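You operate a simulated robot arm through the tools that you are given. There is no shell and no other tool.

The job below is to be done with a simulated robot arm. You get a single attempt, and the scene is never put back.

Task
Put the yellow plug in the cable tray, then wind the reel in.
Fine: nothing else goes in the tray; plug in the tray before the brake comes off; brake off to wind, brake on again at the end; leave the solar switch alone.

The check looks at the end state, three seconds after you hand in, the way a careful person would. Anything else that was tipped, shoved, dropped, spilled or broken makes it a failure.

Robot
A 6-joint arm with a two-finger parallel gripper, fixed in place. Base frame: the origin is on the floor under the middle of its stand, x ahead of it, y to its left, z up; the work surface is at about z = 820. Lengths are in mm, angles in degrees, forces in N, time in s.
With the tool pointing down near the work surface it reaches from about 300 to 700 mm from the base axis. Its first joint turns from -166.0 to 166.0 degrees. Payload 4.1 kg.
The tool frame sits at the grasp point between the pads (the TCP): z along the fingers, y along the line on which they close. The tips reach 23 mm beyond it. The gripper opens to 94 mm. The fingers are 38 mm wide and 10 mm thick; the gripper's body (54 by 96 mm) begins 39 mm behind the TCP.
Orientation is told as [roll, pitch, yaw] about the base's x, y, z axes, in that order, counted from this pose: with the fingers straight down and closing along the base's y, the tool's x points along the base's -x, its y along +y and its z along -z.

Tools
- The arm moves only by the tool move_arm. Its argument "increments" is a list of rows, each an object (a shift or turn left out is 0, a gripper value left out holds the last) with "dr": the turn, a rotation vector about the base's x, y, z in degrees, a list of three; "translation": the shift along the base's x, y, z in mm, a list of three; "hand": the finger opening in mm, from 0 to 94. In form: [{"dr": [ax, ay, az], "translation": [dx, dy, dz], "hand": hand}, ...]. A call has 1 to 20 rows; each row is the pose to reach, as a shift and turn from the pose commanded when the call began. A row lasts 0.2 s, in which the tool goes at most 50 mm and 8.6 degrees; a call with a longer step from one row to the next is refused whole, and so is a gripper value outside its range. Where a pose cannot be reached the arm comes as near as it can. A force on the tool above 40 N (or 10 N above the force at the start of the call, whichever is more), or a blocked arm, ends the call early, and 0.2 s more pass. The fingers move at their own pace (about 45 mm/s each) and stop on an object; they squeeze with about 37 N. The grip force told is the motor's: it shows also when the fingers shut on nothing. Time passes only in rows, and 0.2 s behind the last, so rows that repeat a pose let the fingers close. It gives the time, the measured TCP pose, the force on the tool (base axes), the opening and the grip force at its end, in the units of the frame above (readings bear some noise), with the torque about the TCP (base axes, N m) and any sound that the robot's microphone picked up.
- Cameras (640 x 400 px; columns grow to the right, rows downward): "scene" is fixed at [47.9, 500.1, 1698.7]; the picture's right is [-0.62, -0.79, 0.00], its down [-0.61, 0.47, -0.64] and it looks along [0.50, -0.39, -0.77] (base axes); focal length 214 px, centre (320, 200). "wrist" rides on the gripper at [86, 16, -74] in the tool frame; the picture's right is [-0.18, 0.98, 0.00], its down [-0.58, -0.11, -0.81] and it looks along [-0.79, -0.15, 0.59] (tool axes); focal length 243 px, centre (320, 200). There is no depth. A picture from a camera that has moved, and an enlarged one, comes with that camera's place and axes in the base frame and with its lens.
- camera(camera): a new picture of that camera. No time passes.
- slide_trunk(by): slides the trunk up (or, below 0, down) by that many mm; the arm rides with it, the base frame stays. It gives what a move gives, with no picture.
- zoom(camera, box): a new picture of the part [left, top, right, bottom] of that camera's present view, enlarged. No time passes.
- sign_off(): hands the job in; it is judged then, once.

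Places have to be worked out from the pictures, the camera data and where the tool is seen. Open the gripper and draw the arm clear of the work before you hand the job in, unless the task says otherwise.

The tools are called as name(argument=value, ...) on one line, values as JSON. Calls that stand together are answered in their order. move_arm: Moves the arm, as the interface text tells. Its arguments: {"type":"object","properties":{"increments":{"type":"array","items":{"type":"object","properties":{"dr":{"type":"array","items":{"type":"number"}},"translation":{"type":"array","items":{"type":"number"}},"hand":{"type":"number"}}}}},"required":["increments"]} The other tools are called the same way: slide_trunk (by) moves the trunk up or down; camera (camera) takes a picture; zoom (camera, box) takes an enlarged picture of a part of a camera's view; sign_off () hands the job in.

At the start:

```text
clock: 0.0
tcp_pos: [227.9, 191.1, 1449.4]
orientation: [0.0, 0.0, 0.0]
contact_force: [-0.2, 0.9, -0.2]
torque: [0.01, 0.02, 0.01]
grip_width: 93.9
grasp_force: 0.0
trunk travel left (down, up): [-575.0, 15.0]
```

scene: 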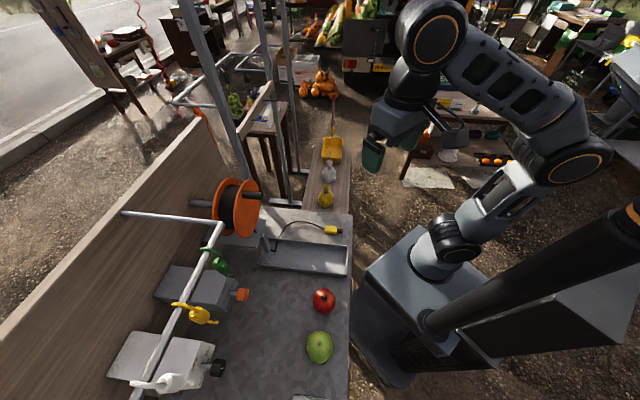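
wrist: 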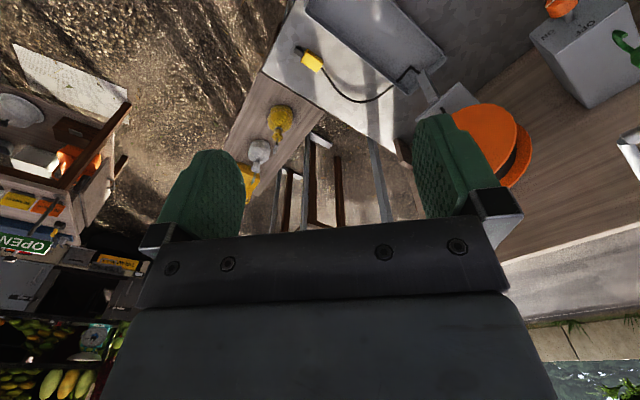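

I'll start by looking closely at the workspace: the reel, the tray, the plug, and the switches.

zoom(camera="scene", box=[190, 160, 370, 290])

zoom(camera="scene", box=[100, 170, 280, 400])

zoom(camera="wrist", box=[250, 0, 640, 220])

```text
3.08 times, centred on (280, 225) of scene
camera zoom: at [47.9, 500.1, 1698.7], right [-0.62, -0.79, 0.0], down [-0.61, 0.47, -0.64], along [0.5, -0.39, -0.77], focal length 660 px, centre (443, 123)
```

zoom: 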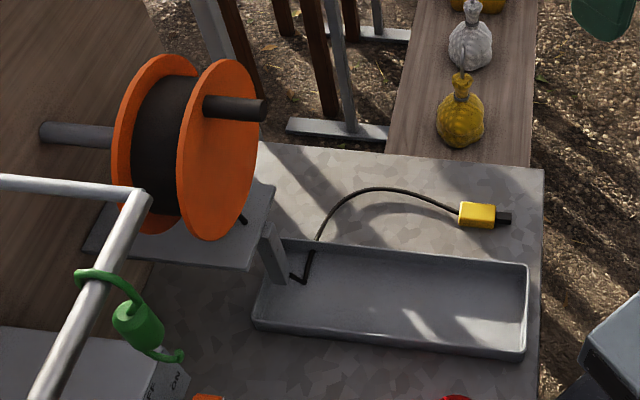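

```text
1.74 times, centred on (190, 285) of scene
camera zoom: at [47.9, 500.1, 1698.7], right [-0.62, -0.79, 0.0], down [-0.61, 0.47, -0.64], along [0.5, -0.39, -0.77], focal length 373 px, centre (546, 52)
```

zoom: 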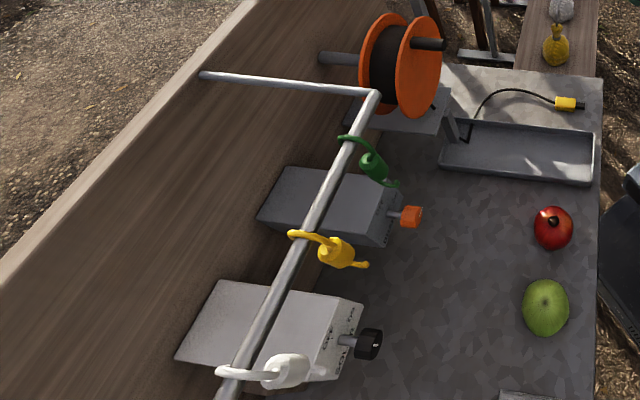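

```text
1.64 times, centred on (445, 110) of wrist
camera zoom: at [142.6, 207.3, 1524.9], right [0.18, 0.98, 0.0], down [0.58, -0.11, 0.81], along [0.79, -0.15, -0.59], focal length 398 px, centre (115, 348)
```

zoom: 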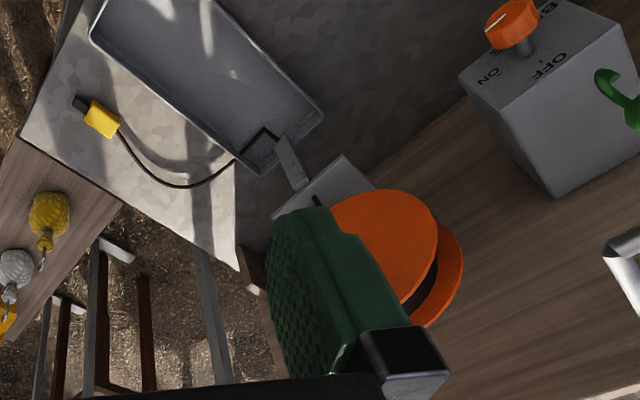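

The brake looks to be the orange knob box and the reel has a crank peg facing the robot, with the counter turned about 45° to the base. I'll yaw the tool 45° to face the counter and look again, before going lower.

move_arm(increments=[{"dr": [0, 0, 8]}, {"dr": [0, 0, 16]}, {"dr": [0, 0, 24]}, {"dr": [0, 0, 32]}, {"dr": [0, 0, 40]}, {"dr": [0, 0, 45]}, {"dr": [0, 0, 45]}])

camera(camera="wrist")

camera(camera="scene")

```text
clock: 1.6
tcp_pos: [227.8, 191.8, 1449.2]
orientation: [0.0, 0.0, 45.1]
contact_force: [0.0, 0.2, 0.4]
torque: [0.03, -0.03, -0.01]
grip_width: 93.7
grasp_force: 0.1
trunk travel left (down, up): [-575.0, 15.0]
```

```text
taken
camera wrist: at [156.4, 141.5, 1525.0], right [-0.57, 0.82, 0.0], down [0.49, 0.33, 0.81], along [0.66, 0.46, -0.59], focal length 243 px, centre (320, 200)
```

wrist: 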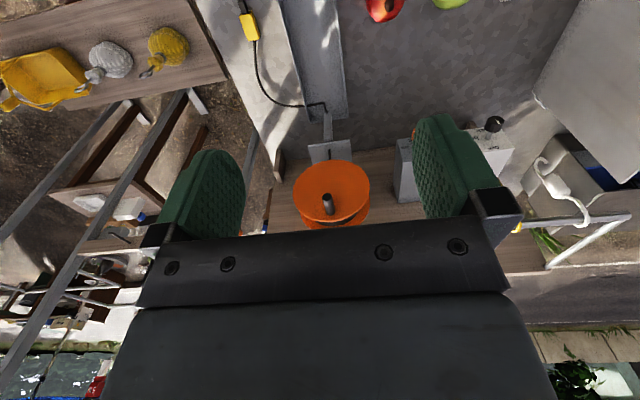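

```text
taken
```

scene: 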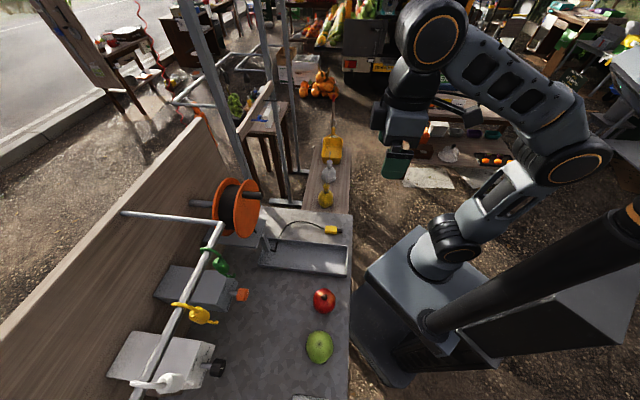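

Zooming into the wrist view to locate the reel, the crank peg and the knob boxes.

zoom(camera="wrist", box=[220, 80, 420, 240])

zoom(camera="wrist", box=[400, 80, 640, 270])

zoom(camera="scene", box=[190, 160, 290, 250])

zoom(camera="scene", box=[100, 240, 260, 400])

```text
2.50 times, centred on (320, 160) of wrist
camera zoom: at [156.4, 141.5, 1525.0], right [-0.57, 0.82, 0.0], down [0.49, 0.33, 0.81], along [0.66, 0.46, -0.59], focal length 606 px, centre (320, 300)
```

zoom: 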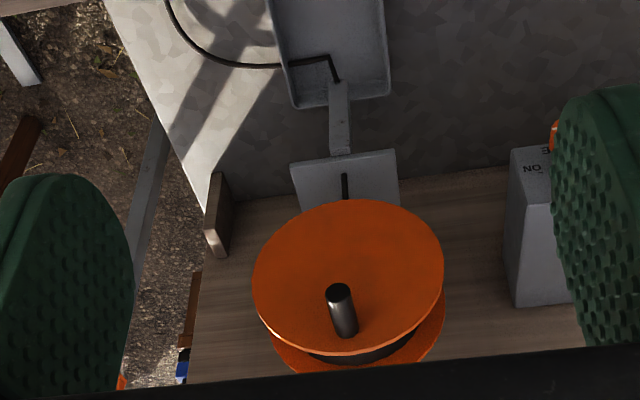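

```text
2.11 times, centred on (520, 175) of wrist
camera zoom: at [156.4, 141.5, 1525.0], right [-0.57, 0.82, 0.0], down [0.49, 0.33, 0.81], along [0.66, 0.46, -0.59], focal length 511 px, centre (-101, 253)
```

zoom: 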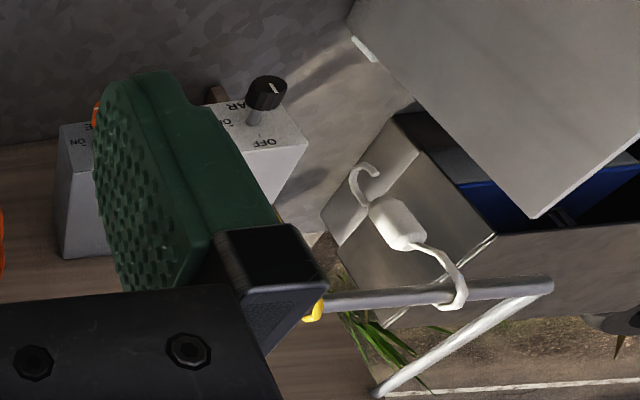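

```text
4.44 times, centred on (240, 205) of scene
camera zoom: at [47.9, 500.1, 1698.7], right [-0.62, -0.79, 0.0], down [-0.61, 0.47, -0.64], along [0.5, -0.39, -0.77], focal length 953 px, centre (676, 178)
```

zoom: 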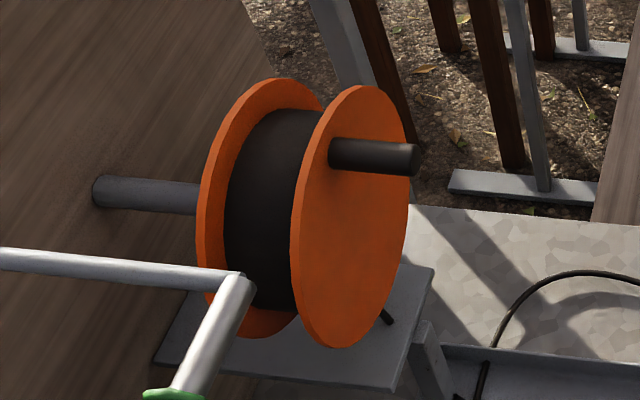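

```text
2.50 times, centred on (180, 320) of scene
camera zoom: at [47.9, 500.1, 1698.7], right [-0.62, -0.79, 0.0], down [-0.61, 0.47, -0.64], along [0.5, -0.39, -0.77], focal length 536 px, centre (670, -100)
```

zoom: 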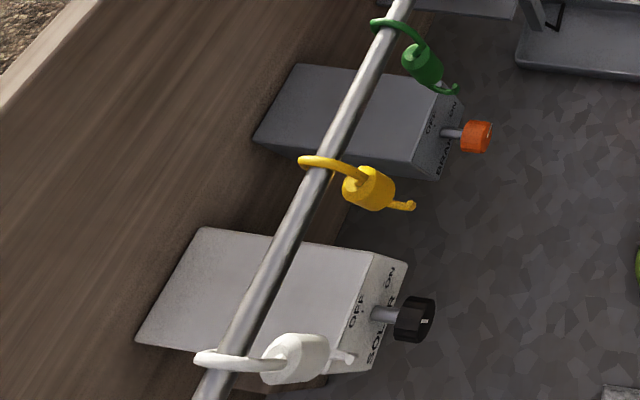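

Triangulation puts the crank peg tip near (477,384,1221), the reel centre near (518,428,1157), the orange brake knob near (332,561,1045), and the plug near (437,126,828) lying along the counter's depth. I'll move over the plug at height, then slide the trunk down part of the way.

move_arm(increments=[{"translation": [42, -13, 0]}, {"translation": [84, -26, 0]}, {"translation": [126, -39, 0]}, {"translation": [168, -52, 0]}, {"translation": [209, -65, 0]}, {"translation": [209, -65, 0]}])

```text
clock: 3.0
tcp_pos: [434.8, 124.8, 1441.0]
orientation: [-0.1, -0.2, 45.0]
contact_force: [0.1, -0.6, 0.1]
torque: [0.0, -0.01, -0.02]
grip_width: 93.8
grasp_force: 0.1
out of reach, approached as far as the arm can: row 5, 6
trunk travel left (down, up): [-575.0, 15.0]
```

The arm is at the edge of its reach up here, so I'll lower the trunk 400 mm and look.

slide_trunk(by=-400)

camera(camera="wrist")

camera(camera="scene")

```text
clock: 6.8
tcp_pos: [433.7, 125.9, 1040.9]
orientation: [-0.1, -0.2, 44.9]
contact_force: [0.3, 0.4, -0.5]
torque: [-0.03, -0.01, -0.01]
grip_width: 94.0
grasp_force: 0.0
trunk travel left (down, up): [-175.0, 415.0]
```

```text
taken
camera wrist: at [362.3, 75.9, 1115.6], right [-0.56, 0.83, 0.0], down [0.49, 0.33, 0.81], along [0.67, 0.46, -0.59], focal length 243 px, centre (320, 200)
```

wrist: 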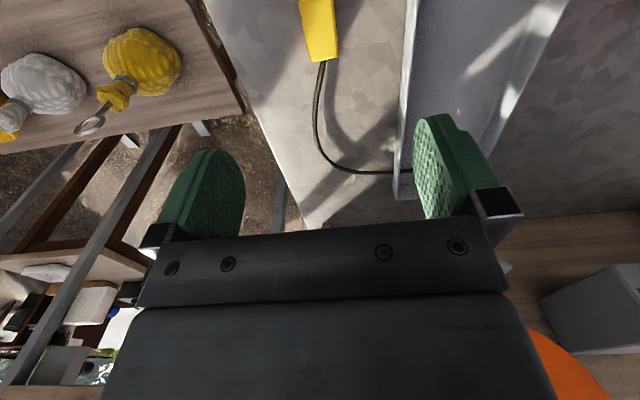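

```text
taken
```

scene: 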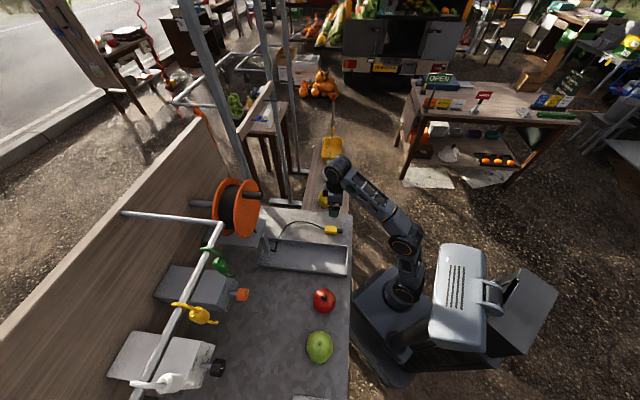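

The plug lies almost directly below the gripper. I'll descend to about z=910 and check alignment.

move_arm(increments=[{"translation": [0, 0, -40]}, {"translation": [0, 0, -80]}, {"translation": [0, 0, -125]}, {"translation": [0, 0, -125]}])

camera(camera="wrist")

zoom(camera="scene", box=[250, 170, 370, 280])

```text
clock: 7.8
tcp_pos: [435.8, 125.4, 914.7]
orientation: [-0.1, -0.2, 45.1]
contact_force: [-0.3, -0.2, 0.3]
torque: [0.02, 0.01, 0.02]
grip_width: 93.9
grasp_force: 0.0
trunk travel left (down, up): [-175.0, 415.0]
```

```text
taken
camera wrist: at [362.7, 76.1, 989.9], right [-0.56, 0.83, 0.0], down [0.48, 0.33, 0.81], along [0.67, 0.46, -0.59], focal length 243 px, centre (320, 200)
```

wrist: 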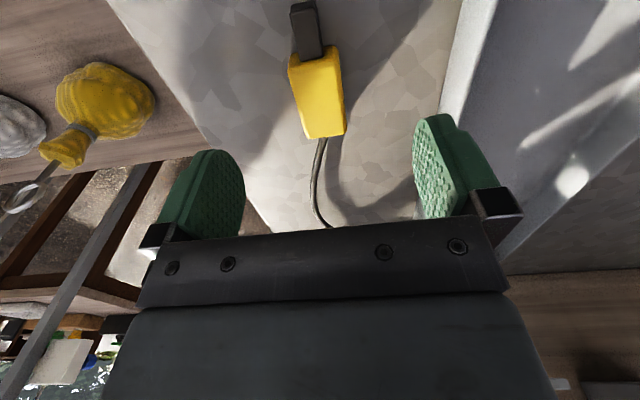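

```text
3.64 times, centred on (310, 225) of scene
camera zoom: at [47.9, 500.1, 1698.7], right [-0.62, -0.79, 0.0], down [-0.61, 0.47, -0.64], along [0.5, -0.39, -0.77], focal length 780 px, centre (356, 109)
```

zoom: 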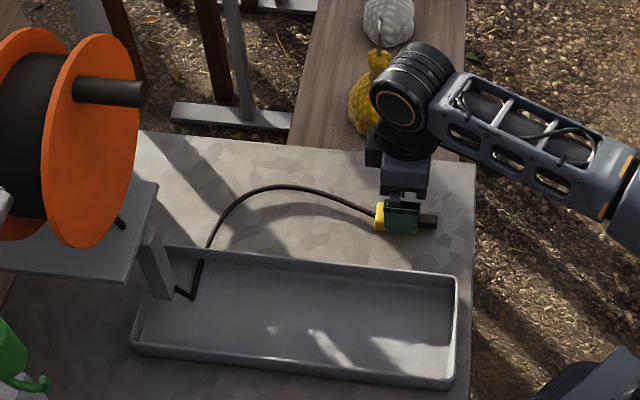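

The plug's centre is at about (439,129), within 5 mm of the tool, with the fingers straddling it. I'll descend to about z=850 with a small shift.

move_arm(increments=[{"translation": [2, 2, -25]}, {"translation": [3, 3, -45]}, {"translation": [3, 3, -62]}, {"translation": [3, 3, -62]}])

camera(camera="wrist")

zoom(camera="scene", box=[290, 190, 370, 260])

```text
clock: 8.8
tcp_pos: [438.2, 127.6, 853.9]
orientation: [-0.2, -0.2, 45.1]
contact_force: [0.8, -0.3, -0.2]
torque: [0.01, 0.01, 0.0]
grip_width: 94.1
grasp_force: 0.1
trunk travel left (down, up): [-175.0, 415.0]
```

```text
taken
camera wrist: at [366.1, 78.6, 928.1], right [-0.56, 0.83, 0.0], down [0.49, 0.33, 0.81], along [0.67, 0.46, -0.59], focal length 243 px, centre (320, 200)
```

wrist: 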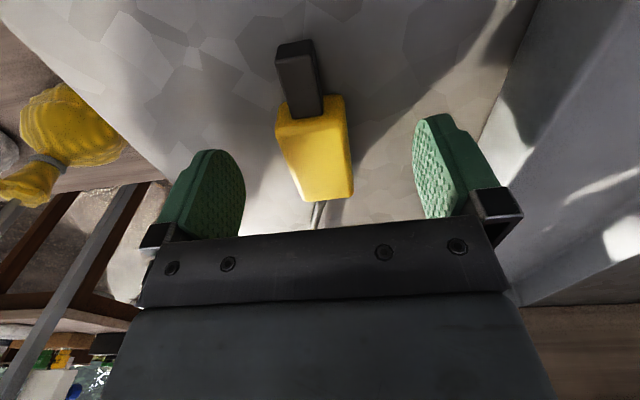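

```text
5.71 times, centred on (330, 225) of scene
camera zoom: at [47.9, 500.1, 1698.7], right [-0.62, -0.79, 0.0], down [-0.61, 0.47, -0.64], along [0.5, -0.39, -0.77], focal length 1226 px, centre (263, 57)
```

zoom: 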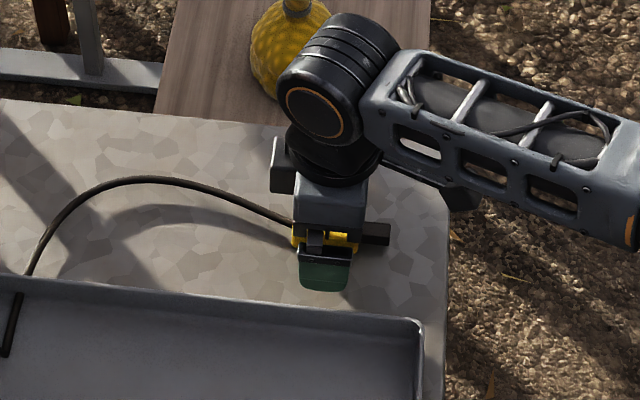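

The plug sits between the pads. I'll nudge back 4 mm, drop 5 mm and close on it.

move_arm(increments=[{"translation": [-4, -4, -5]}, {"translation": [-4, -4, -5], "hand": 60}, {"translation": [-4, -4, -5], "hand": 20}, {"translation": [-4, -4, -5], "hand": 10}, {"translation": [-4, -4, -5], "hand": 10}, {"translation": [-4, -4, -5], "hand": 10}, {"translation": [-4, -4, -5], "hand": 10}])

camera(camera="wrist")

```text
clock: 10.4
tcp_pos: [433.3, 124.5, 848.4]
orientation: [-0.1, -0.2, 44.9]
contact_force: [0.4, -0.1, 0.6]
torque: [0.01, 0.02, 0.01]
grip_width: 31.2
grasp_force: 37.2
trunk travel left (down, up): [-175.0, 415.0]
```

```text
taken
camera wrist: at [361.8, 74.7, 923.4], right [-0.56, 0.83, 0.0], down [0.49, 0.33, 0.81], along [0.67, 0.46, -0.59], focal length 243 px, centre (320, 200)
```

wrist: 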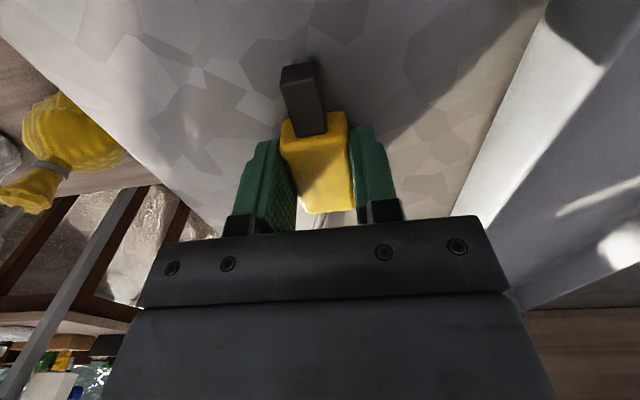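

Gripped at 31 mm. I'll lift straight up 90 mm and check that the plug comes with it and how the cable behaves.

move_arm(increments=[{"translation": [0, 0, 20]}, {"translation": [0, 0, 45]}, {"translation": [0, 0, 70]}, {"translation": [0, 0, 90]}, {"translation": [0, 0, 90]}])

camera(camera="wrist")

zoom(camera="scene", box=[230, 170, 370, 290])

```text
clock: 11.6
tcp_pos: [432.5, 123.4, 938.9]
orientation: [-0.2, -0.2, 45.0]
contact_force: [0.0, 0.0, -0.8]
torque: [-0.01, 0.0, 0.0]
grip_width: 31.3
grasp_force: 36.4
trunk travel left (down, up): [-175.0, 415.0]
```

```text
taken
camera wrist: at [361.0, 75.1, 1013.5], right [-0.56, 0.83, 0.0], down [0.49, 0.33, 0.81], along [0.67, 0.46, -0.59], focal length 243 px, centre (320, 200)
```

wrist: 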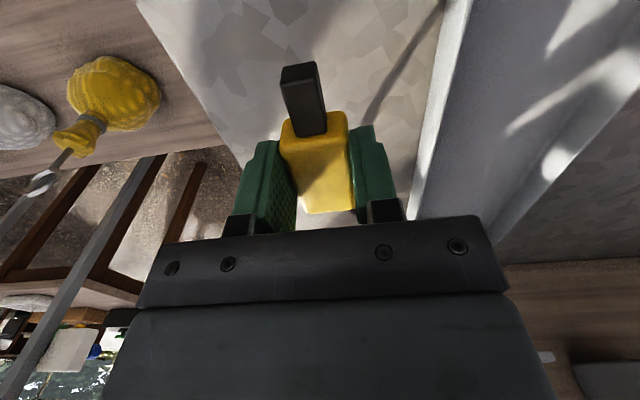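

```text
3.33 times, centred on (300, 230) of scene
camera zoom: at [47.9, 500.1, 1698.7], right [-0.62, -0.79, 0.0], down [-0.61, 0.47, -0.64], along [0.5, -0.39, -0.77], focal length 715 px, centre (387, 100)
```

zoom: 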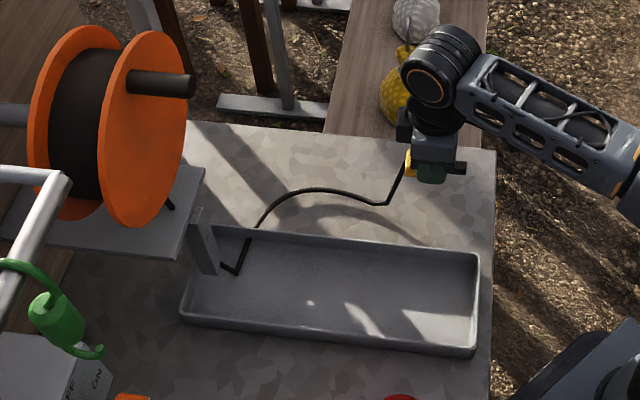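

The plug is lifted and the cable follows. Now I'll carry it across the tray's side wall to the tray's centre line.

move_arm(increments=[{"translation": [-16, 27, 0]}, {"translation": [-32, 54, 0]}, {"translation": [-48, 81, 0]}, {"translation": [-64, 108, 0]}, {"translation": [-79, 131, 0]}, {"translation": [-79, 131, 0]}])

camera(camera="wrist")

zoom(camera="scene", box=[230, 170, 370, 290])

```text
clock: 13.0
tcp_pos: [355.2, 256.1, 938.4]
orientation: [-0.2, -0.2, 45.0]
contact_force: [0.4, 0.9, -1.2]
torque: [0.0, -0.02, 0.02]
grip_width: 31.2
grasp_force: 36.9
trunk travel left (down, up): [-175.0, 415.0]
```

```text
taken
camera wrist: at [283.0, 206.2, 1012.8], right [-0.56, 0.83, 0.0], down [0.49, 0.33, 0.81], along [0.67, 0.46, -0.59], focal length 243 px, centre (320, 200)
```

wrist: 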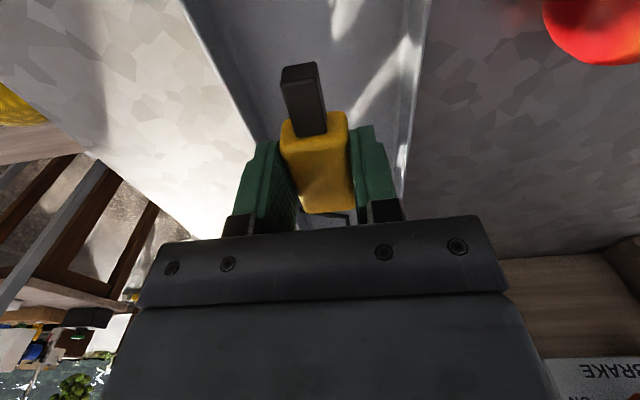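

```text
3.33 times, centred on (300, 230) of scene
camera zoom: at [47.9, 500.1, 1698.7], right [-0.62, -0.79, 0.0], down [-0.61, 0.47, -0.64], along [0.5, -0.39, -0.77], focal length 715 px, centre (387, 100)
```

zoom: 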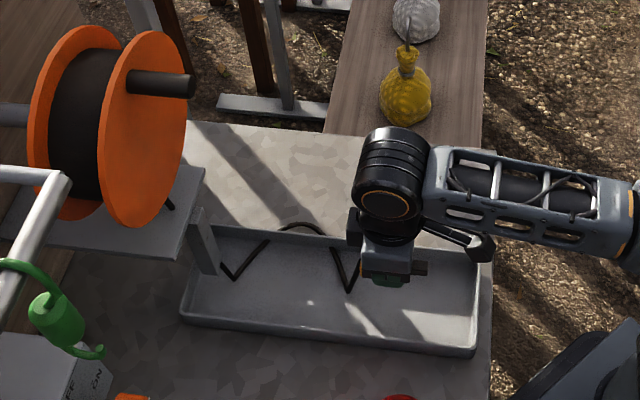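

The plug is over the tray's centre line. I'll descend to just above the tray floor.

move_arm(increments=[{"translation": [0, 0, -25]}, {"translation": [0, 0, -50]}, {"translation": [0, 0, -70]}, {"translation": [0, 0, -78]}, {"translation": [0, 0, -78]}])

camera(camera="wrist")

zoom(camera="scene", box=[230, 170, 370, 290])

```text
clock: 14.2
tcp_pos: [355.0, 254.3, 859.6]
orientation: [0.0, -0.2, 45.0]
contact_force: [0.2, -0.1, -0.7]
torque: [0.0, 0.0, -0.03]
grip_width: 31.2
grasp_force: 37.2
trunk travel left (down, up): [-175.0, 415.0]
```

```text
taken
camera wrist: at [282.3, 205.4, 934.6], right [-0.56, 0.83, 0.0], down [0.49, 0.33, 0.81], along [0.67, 0.46, -0.59], focal length 243 px, centre (320, 200)
```

wrist: 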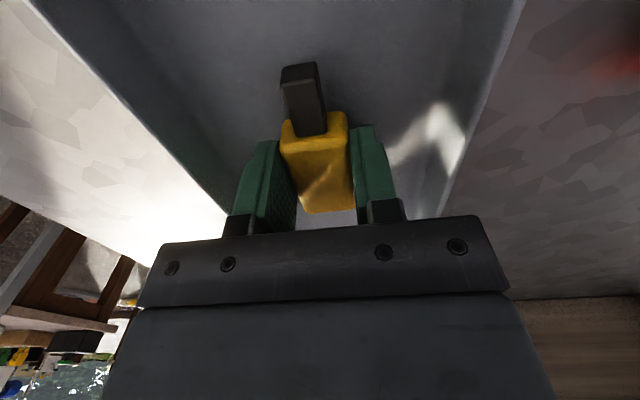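

```text
3.33 times, centred on (300, 230) of scene
camera zoom: at [47.9, 500.1, 1698.7], right [-0.62, -0.79, 0.0], down [-0.61, 0.47, -0.64], along [0.5, -0.39, -0.77], focal length 715 px, centre (387, 100)
```

zoom: 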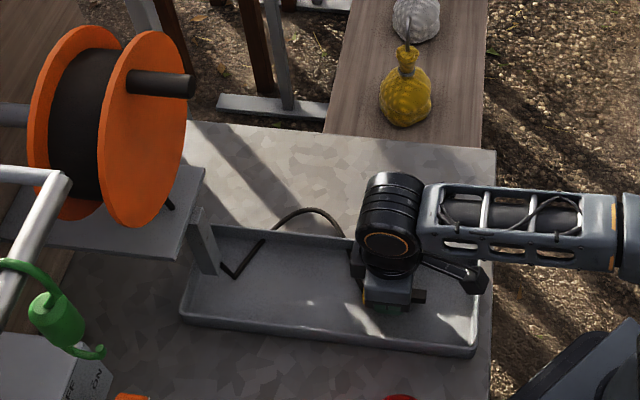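

Still free of contact at z=859.6. I'll ease down the last few millimetres.

move_arm(increments=[{"translation": [0, 0, -2]}, {"translation": [0, 0, -4]}, {"translation": [0, 0, -6]}, {"translation": [0, 0, -7]}])

```text
clock: 15.2
tcp_pos: [354.5, 255.1, 855.0]
orientation: [0.0, -0.4, 45.0]
contact_force: [0.1, 0.4, 4.1]
torque: [-0.03, 0.11, -0.04]
grip_width: 31.1
grasp_force: 37.1
trunk travel left (down, up): [-175.0, 415.0]
```

There's light contact at z≈855, so the plug is on the tray floor. I'll open modestly to stay clear of the tray walls, then rise.

move_arm(increments=[{"translation": [0, 0, 2], "hand": 36}, {"translation": [0, 0, 2], "hand": 50}, {"translation": [0, 0, 2], "hand": 52}, {"translation": [0, 0, 2], "hand": 52}, {"translation": [0, 0, 15], "hand": 52}, {"translation": [0, 0, 40]}, {"translation": [0, 0, 80]}, {"translation": [0, 0, 120]}, {"translation": [0, 0, 120]}])

camera(camera="wrist")

zoom(camera="scene", box=[230, 170, 370, 290])

```text
clock: 17.2
tcp_pos: [353.9, 255.2, 972.8]
orientation: [-0.2, -0.2, 45.0]
contact_force: [0.0, -0.2, -0.9]
torque: [0.03, 0.03, -0.01]
grip_width: 52.0
grasp_force: 0.1
trunk travel left (down, up): [-175.0, 415.0]
```

```text
taken
camera wrist: at [281.9, 205.7, 1047.5], right [-0.56, 0.83, 0.0], down [0.49, 0.33, 0.81], along [0.67, 0.46, -0.59], focal length 243 px, centre (320, 200)
```

wrist: 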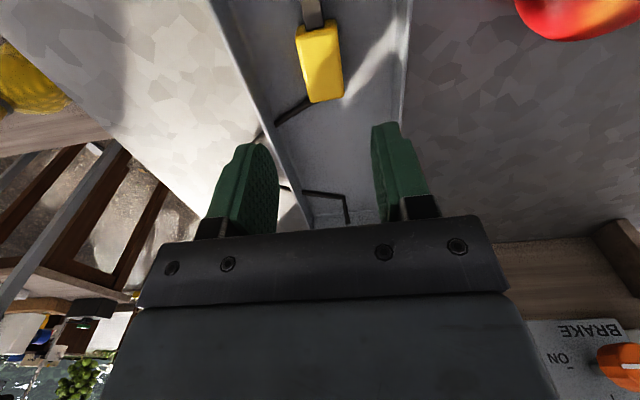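

```text
3.33 times, centred on (300, 230) of scene
camera zoom: at [47.9, 500.1, 1698.7], right [-0.62, -0.79, 0.0], down [-0.61, 0.47, -0.64], along [0.5, -0.39, -0.77], focal length 715 px, centre (387, 100)
```

zoom: 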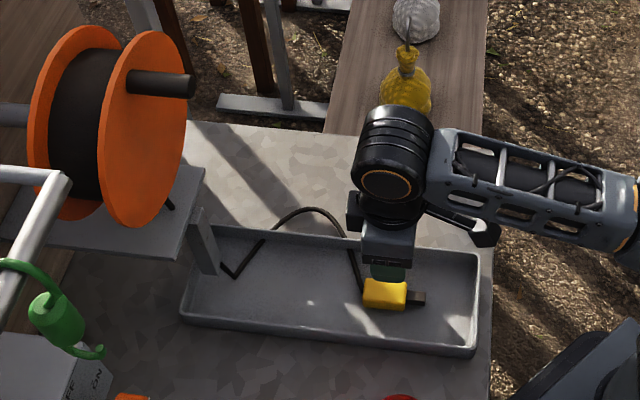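

The plug is resting in the tray. Next is the brake: I'll raise the tool, move across in front of the brake box well back from the rail, and tilt up to read the knob.

move_arm(increments=[{"translation": [0, 0, 45]}, {"translation": [-5, 10, 90]}, {"translation": [-25, 40, 130]}, {"translation": [-45, 75, 150]}, {"translation": [-65, 110, 150]}, {"translation": [-85, 145, 150]}, {"translation": [-105, 175, 150]}, {"translation": [-120, 195, 150]}, {"translation": [-120, 195, 150], "dr": [5, -4.9, 0]}, {"translation": [-120, 195, 150], "dr": [10, -9.8, 0]}, {"translation": [-120, 195, 150], "dr": [15, -14.7, 0]}, {"translation": [-120, 195, 150], "dr": [20, -19.6, 0]}, {"translation": [-120, 195, 150], "dr": [25, -24.6, 0]}, {"translation": [-120, 195, 150], "dr": [25, -24.6, 0]}])

camera(camera="wrist")

camera(camera="scene")

```text
refused: row 3 steps farther than a row can; nothing moved
```

```text
taken
camera wrist: at [281.9, 205.7, 1047.5], right [-0.56, 0.83, 0.0], down [0.49, 0.33, 0.81], along [0.67, 0.46, -0.59], focal length 243 px, centre (320, 200)
```

wrist: 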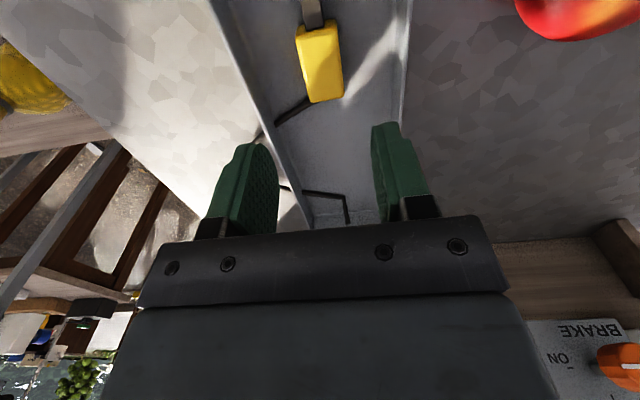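

```text
taken
```

scene: 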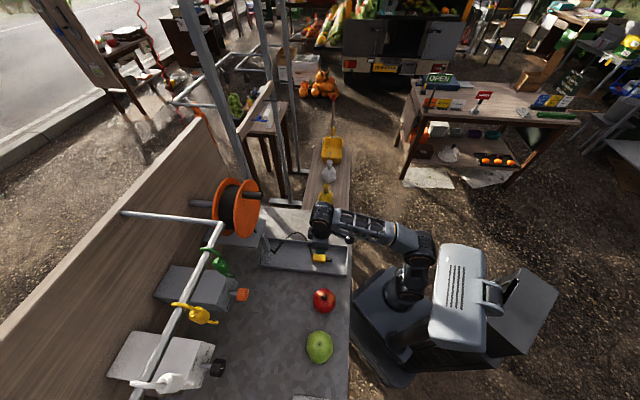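

One step was slightly too long, so nothing moved. I'll resend it with smaller steps.

move_arm(increments=[{"translation": [0, 0, 40]}, {"translation": [-3, 6, 80]}, {"translation": [-18, 30, 110]}, {"translation": [-36, 60, 130]}, {"translation": [-56, 93, 145]}, {"translation": [-78, 128, 150]}, {"translation": [-100, 163, 150]}, {"translation": [-120, 195, 150]}, {"translation": [-120, 195, 150], "dr": [5, -4.9, 0]}, {"translation": [-120, 195, 150], "dr": [10, -9.8, 0]}, {"translation": [-120, 195, 150], "dr": [15, -14.7, 0]}, {"translation": [-120, 195, 150], "dr": [20, -19.6, 0]}, {"translation": [-120, 195, 150], "dr": [25, -24.6, 0]}, {"translation": [-120, 195, 150], "dr": [25, -24.6, 0]}])

camera(camera="wrist")

camera(camera="scene")

```text
clock: 20.2
tcp_pos: [234.2, 449.5, 1122.6]
orientation: [0.1, -35.5, 44.9]
contact_force: [-0.4, 0.3, -0.2]
torque: [0.05, 0.03, -0.02]
grip_width: 51.9
grasp_force: 0.1
out of reach, approached as far as the arm can: row 2, 3, 4, 5, 6, 7, 8, 9, 10, 11, 12
trunk travel left (down, up): [-175.0, 415.0]
```

```text
taken
camera wrist: at [143.5, 381.1, 1135.0], right [-0.59, 0.8, 0.11], down [0.08, -0.07, 0.99], along [0.8, 0.59, -0.02], focal length 243 px, centre (320, 200)
```

wrist: 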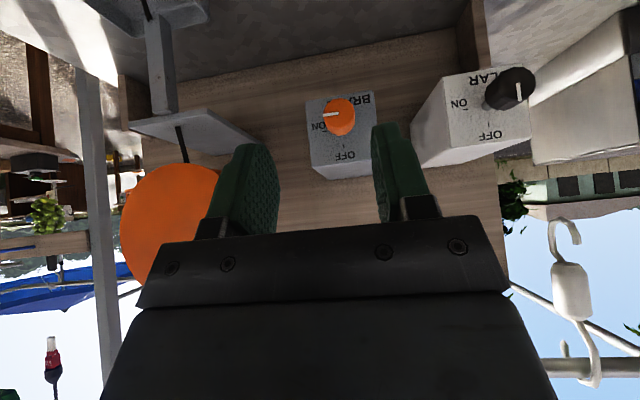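

```text
taken
```

scene: 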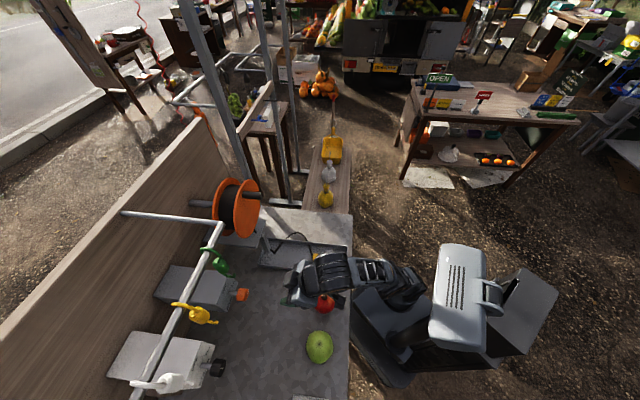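

Good frontal view of both boxes. I'll zoom in on the brake and solar knobs and the cable guide.

zoom(camera="wrist", box=[290, 70, 400, 190])

zoom(camera="wrist", box=[400, 50, 550, 180])

zoom(camera="wrist", box=[90, 0, 290, 220])

```text
3.33 times, centred on (345, 130) of wrist
camera zoom: at [143.5, 381.1, 1135.0], right [-0.59, 0.8, 0.11], down [0.08, -0.07, 0.99], along [0.8, 0.59, -0.02], focal length 809 px, centre (237, 433)
```

zoom: 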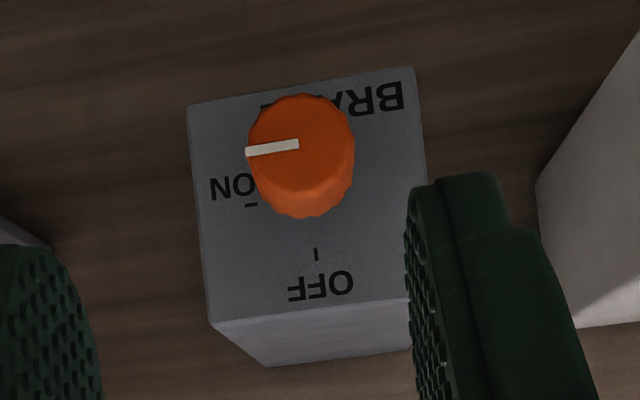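

```text
3.08 times, centred on (475, 115) of wrist
camera zoom: at [143.5, 381.1, 1135.0], right [-0.59, 0.8, 0.11], down [0.08, -0.07, 0.99], along [0.8, 0.59, -0.02], focal length 746 px, centre (-157, 462)
```

zoom: 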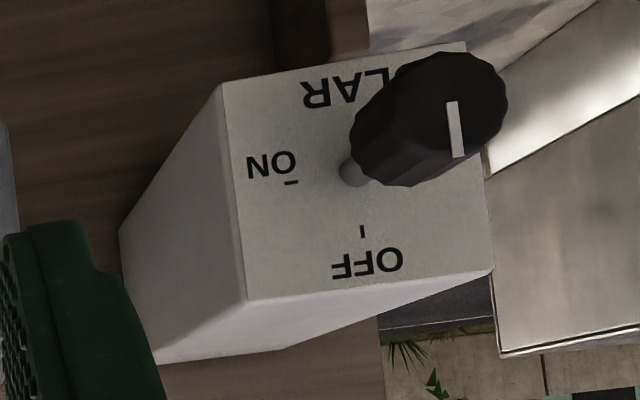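

```text
1.82 times, centred on (190, 110) of wrist
camera zoom: at [143.5, 381.1, 1135.0], right [-0.59, 0.8, 0.11], down [0.08, -0.07, 0.99], along [0.8, 0.59, -0.02], focal length 441 px, centre (556, 364)
```

zoom: 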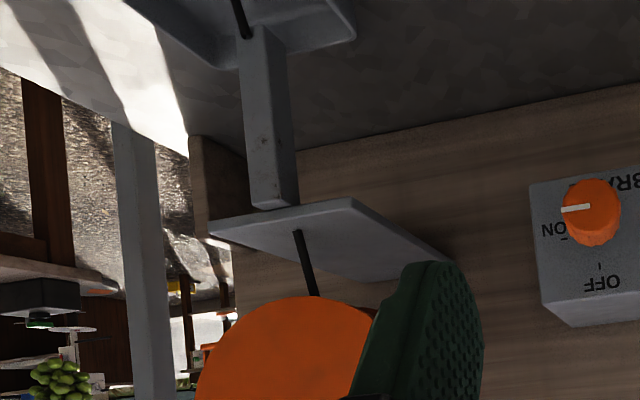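

The pointer is at ON (right-hand side as seen upright), with OFF at the top, so OFF is a quarter turn counter-clockwise seen from the front. I'll level the tool to point at the wall, staying about 100 mm short of the knob (centre estimated at u≈629, v≈154, z≈1039).

move_arm(increments=[{"translation": [4, 5, -10], "dr": [5.5, -5.5, 0], "hand": 70}, {"translation": [8, 10, -20], "dr": [11, -11, 0]}, {"translation": [12, 15, -30], "dr": [16.5, -16.5, 0]}, {"translation": [16, 20, -40], "dr": [22, -22, 0]}, {"translation": [20, 25, -50], "dr": [27.5, -27.5, 0]}, {"translation": [24, 31, -60], "dr": [33, -33, 0]}, {"translation": [27, 36, -72], "dr": [38.5, -38.5, 0]}, {"translation": [27, 36, -72], "dr": [38.5, -38.5, 0]}])

camera(camera="wrist")

camera(camera="scene")

```text
clock: 22.0
tcp_pos: [262.6, 486.0, 1052.3]
orientation: [13.5, -89.8, 31.8]
contact_force: [-0.3, -0.6, -0.7]
torque: [0.0, -0.01, 0.0]
grip_width: 69.8
grasp_force: 0.1
trunk travel left (down, up): [-175.0, 415.0]
```

```text
taken
camera wrist: at [197.9, 445.3, 965.8], right [-0.7, 0.69, 0.19], down [-0.49, -0.65, 0.59], along [0.53, 0.32, 0.79], focal length 243 px, centre (320, 200)
```

wrist: 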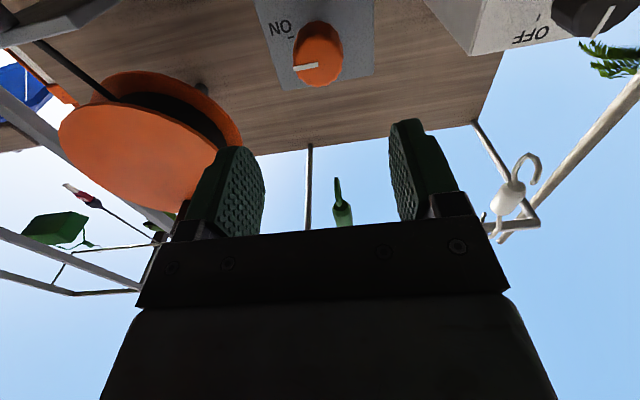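

```text
taken
```

scene: 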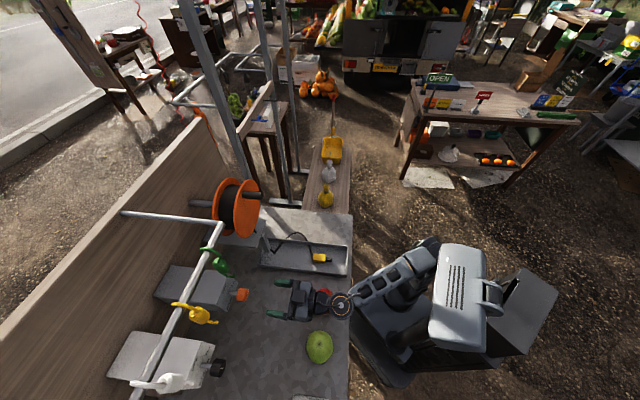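

Tool is level. Zooming on the knob to compute its centre from this new viewpoint.

zoom(camera="wrist", box=[260, 0, 380, 110])

zoom(camera="scene", box=[190, 240, 350, 350])

```text
3.64 times, centred on (320, 55) of wrist
camera zoom: at [197.9, 445.3, 965.8], right [-0.7, 0.69, 0.19], down [-0.49, -0.65, 0.59], along [0.53, 0.32, 0.79], focal length 882 px, centre (320, 727)
```

zoom: 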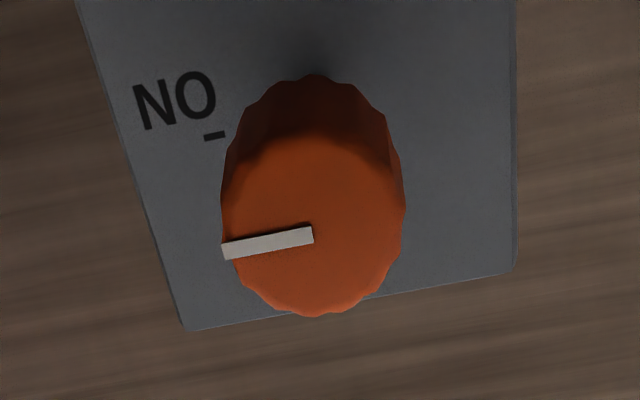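

```text
3.64 times, centred on (270, 295) of scene
camera zoom: at [47.9, 500.1, 1698.7], right [-0.62, -0.79, 0.0], down [-0.61, 0.47, -0.64], along [0.5, -0.39, -0.77], focal length 780 px, centre (502, -146)
```

zoom: 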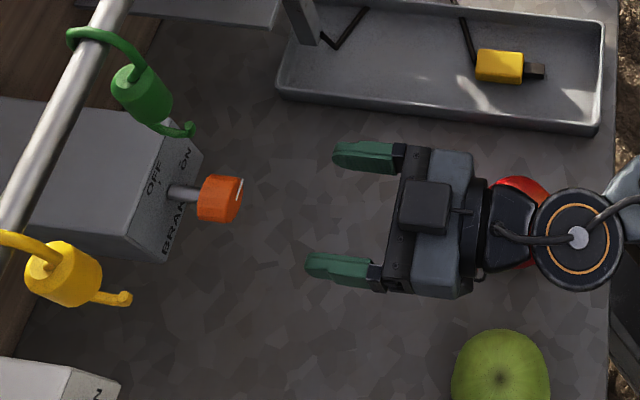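

Two wrist views agree: the knob face centre is at about (330.4, 556.1, 1040.6). I'll align on its axis and advance so the open pads straddle the knob, stopping short of the box face.

move_arm(increments=[{"translation": [3, 4, -6]}, {"translation": [6, 7.5, -11.7]}, {"translation": [18, 19.5, -11.7]}, {"translation": [30, 31.5, -11.7]}, {"translation": [42, 43.5, -11.7]}, {"translation": [50, 52, -11.7]}, {"translation": [50, 52, -11.7]}])

camera(camera="wrist")

zoom(camera="scene", box=[190, 240, 350, 350])

```text
clock: 23.6
tcp_pos: [312.2, 539.2, 1038.8]
orientation: [10.9, -89.7, 34.2]
contact_force: [0.3, -0.4, -0.6]
torque: [0.03, -0.04, 0.0]
grip_width: 70.1
grasp_force: 0.1
trunk travel left (down, up): [-175.0, 415.0]
```

```text
taken
camera wrist: at [248.3, 497.3, 954.1], right [-0.7, 0.69, 0.19], down [-0.49, -0.65, 0.59], along [0.53, 0.32, 0.79], focal length 243 px, centre (320, 200)
```

wrist: 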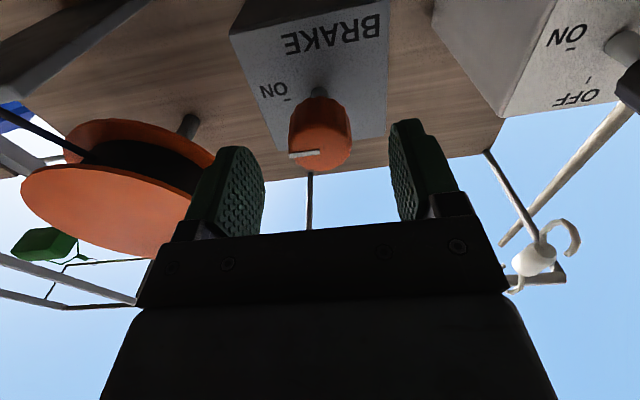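

```text
3.64 times, centred on (270, 295) of scene
camera zoom: at [47.9, 500.1, 1698.7], right [-0.62, -0.79, 0.0], down [-0.61, 0.47, -0.64], along [0.5, -0.39, -0.77], focal length 780 px, centre (502, -146)
```

zoom: 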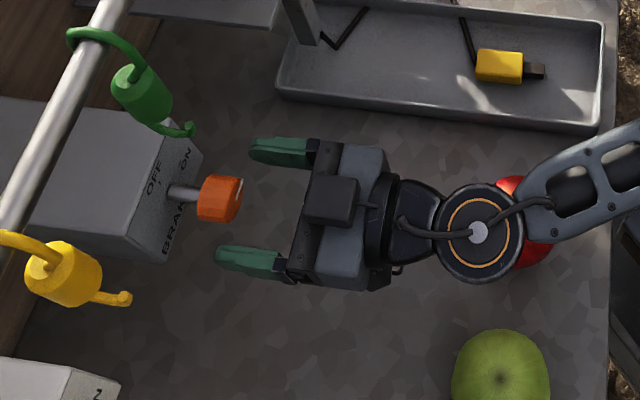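

Alignment looks good: the knob is centred between the fingers. I'll advance the last ~27 mm and close on the knob.

move_arm(increments=[{"translation": [7, 7, 0.5]}, {"translation": [14, 14, 1]}, {"translation": [19, 19, 1]}, {"translation": [19, 19, 1], "hand": 50}, {"translation": [19, 19, 1], "hand": 30}, {"translation": [19, 19, 1], "hand": 25}, {"translation": [19, 19, 1], "hand": 25}, {"translation": [19, 19, 1], "hand": 25}])

camera(camera="wrist")

zoom(camera="scene", box=[190, 240, 350, 350])

```text
clock: 25.4
tcp_pos: [331.8, 557.2, 1040.8]
orientation: [15.6, -89.7, 29.5]
contact_force: [1.5, 0.8, 1.1]
torque: [0.01, 0.0, 0.0]
grip_width: 33.5
grasp_force: 45.0
trunk travel left (down, up): [-175.0, 415.0]
```

```text
taken
camera wrist: at [267.1, 516.0, 955.2], right [-0.7, 0.69, 0.19], down [-0.49, -0.65, 0.59], along [0.53, 0.32, 0.79], focal length 243 px, centre (320, 200)
```

wrist: 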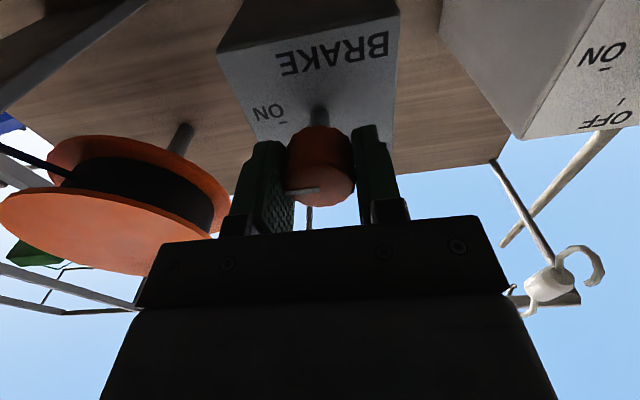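

```text
3.64 times, centred on (270, 295) of scene
camera zoom: at [47.9, 500.1, 1698.7], right [-0.62, -0.79, 0.0], down [-0.61, 0.47, -0.64], along [0.5, -0.39, -0.77], focal length 780 px, centre (502, -146)
```

zoom: 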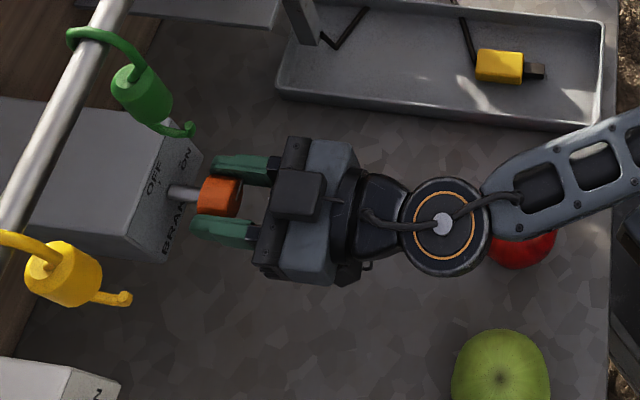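

Gripped cleanly (33.5 mm, negligible side force). I'll rotate counter-clockwise as seen from the front, first 45°, and check forces and the pointer.

move_arm(increments=[{"dr": [-3.5, -3.55, 0]}, {"dr": [-7, -7.1, 0]}, {"dr": [-10.5, -10.65, 0]}, {"dr": [-14, -14.2, 0]}, {"dr": [-17.5, -17.75, 0]}, {"dr": [-21, -21.3, 0]}, {"dr": [-24.5, -24.85, 0]}, {"dr": [-28, -28.4, 0]}, {"dr": [-31.6, -32, 0]}])

camera(camera="wrist")

zoom(camera="scene", box=[190, 200, 350, 350])

```text
clock: 27.4
tcp_pos: [330.8, 557.8, 1041.3]
orientation: [-89.8, -44.9, 134.9]
contact_force: [-0.8, -1.3, -3.7]
torque: [0.2, -0.19, 0.32]
grip_width: 33.2
grasp_force: 45.2
trunk travel left (down, up): [-175.0, 415.0]
```

```text
taken
camera wrist: at [313.6, 470.0, 968.6], right [-0.58, 0.58, -0.57], down [-0.81, -0.33, 0.49], along [0.1, 0.74, 0.66], focal length 243 px, centre (320, 200)
```

wrist: 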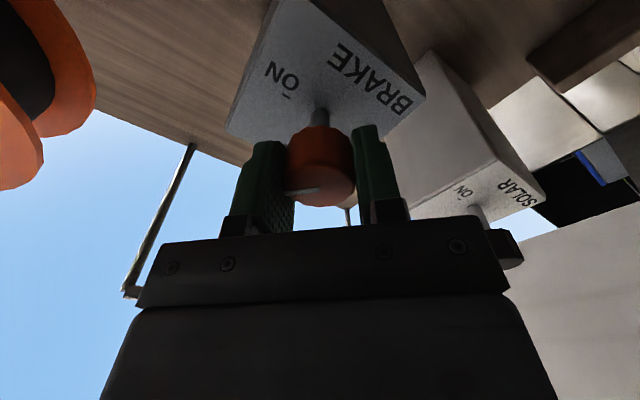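

```text
2.67 times, centred on (270, 275) of scene
camera zoom: at [47.9, 500.1, 1698.7], right [-0.62, -0.79, 0.0], down [-0.61, 0.47, -0.64], along [0.5, -0.39, -0.77], focal length 572 px, centre (453, 0)
```

zoom: 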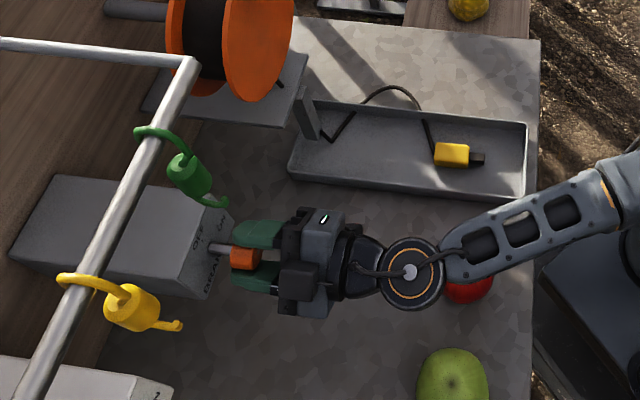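

The knob is turning with the grip at low torque. Continuing the second 45°.

move_arm(increments=[{"dr": [-3.5, -3.55, 0]}, {"dr": [-7, -7.1, 0]}, {"dr": [-10.5, -10.65, 0]}, {"dr": [-14, -14.2, 0]}, {"dr": [-17.5, -17.75, 0]}, {"dr": [-21, -21.3, 0]}, {"dr": [-24.5, -24.85, 0]}, {"dr": [-28, -28.4, 0]}, {"dr": [-31.6, -32, 0]}, {"dr": [-31.6, -32, 0]}])

camera(camera="wrist")

zoom(camera="scene", box=[190, 200, 350, 350])

```text
clock: 29.6
tcp_pos: [330.8, 557.3, 1040.2]
orientation: [-90.0, -0.1, 135.1]
contact_force: [-7.5, -10.3, -19.2]
torque: [-0.3, 0.26, -0.41]
grip_width: 33.5
grasp_force: 44.7
trunk travel left (down, up): [-175.0, 415.0]
```

```text
taken
camera wrist: at [339.7, 444.3, 1024.3], right [-0.13, 0.13, -0.98], down [-0.98, -0.16, 0.11], along [-0.14, 0.98, 0.15], focal length 243 px, centre (320, 200)
```

wrist: 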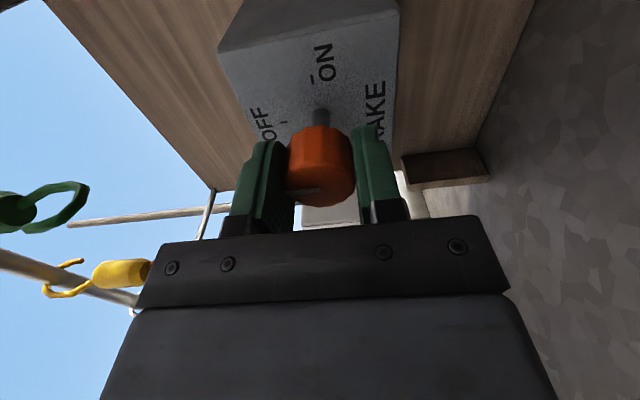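

```text
2.67 times, centred on (270, 275) of scene
camera zoom: at [47.9, 500.1, 1698.7], right [-0.62, -0.79, 0.0], down [-0.61, 0.47, -0.64], along [0.5, -0.39, -0.77], focal length 572 px, centre (453, 0)
```

zoom: 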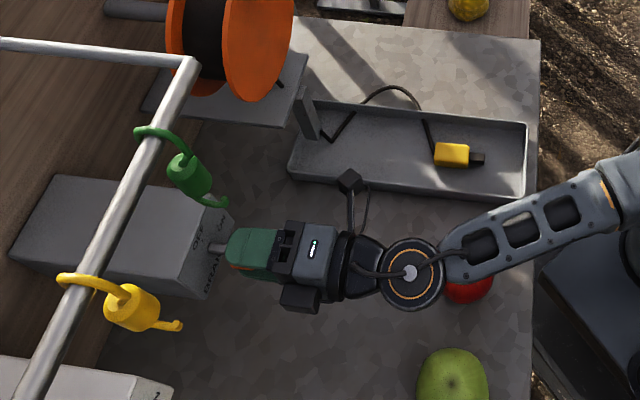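

The knob has turned about 90°, with a modest side load. I'll open the fingers and back off along the axis to check the pointer.

move_arm(increments=[{"hand": 50}, {"hand": 70}, {"hand": 70}, {"translation": [-10, -10, 0]}, {"translation": [-25, -25, 0]}, {"translation": [-45, -45, 0]}, {"translation": [-65, -65, 0]}, {"translation": [-65, -65, 0]}])

camera(camera="wrist")

zoom(camera="scene", box=[190, 240, 350, 350])

```text
clock: 31.4
tcp_pos: [266.1, 491.7, 1040.1]
orientation: [-90.3, -0.1, 135.1]
contact_force: [0.0, -0.5, -0.1]
torque: [0.01, -0.01, -0.04]
grip_width: 70.4
grasp_force: 0.1
trunk travel left (down, up): [-175.0, 415.0]
```

```text
taken
camera wrist: at [274.5, 378.6, 1024.6], right [-0.13, 0.13, -0.98], down [-0.98, -0.16, 0.11], along [-0.14, 0.98, 0.15], focal length 243 px, centre (320, 200)
```

wrist: 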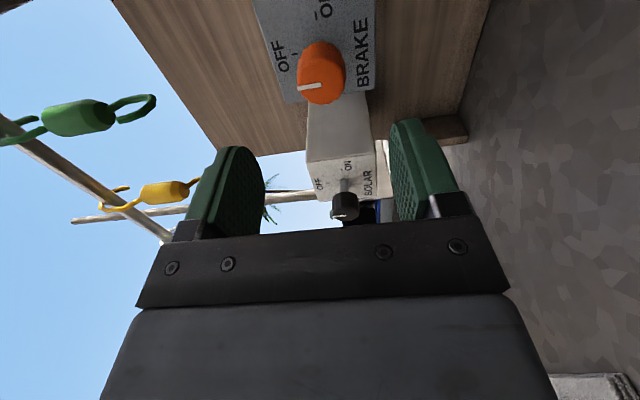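

```text
3.64 times, centred on (270, 295) of scene
camera zoom: at [47.9, 500.1, 1698.7], right [-0.62, -0.79, 0.0], down [-0.61, 0.47, -0.64], along [0.5, -0.39, -0.77], focal length 780 px, centre (502, -146)
```

zoom: 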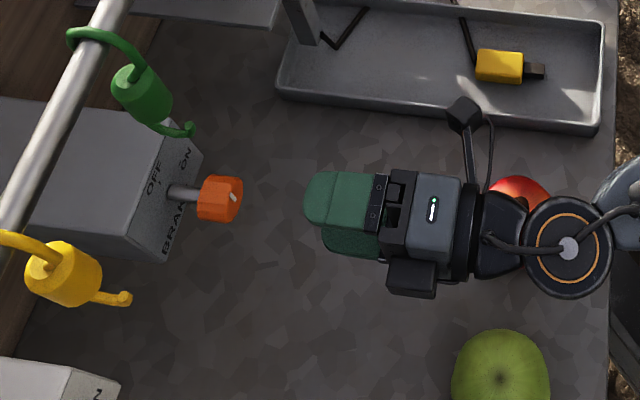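

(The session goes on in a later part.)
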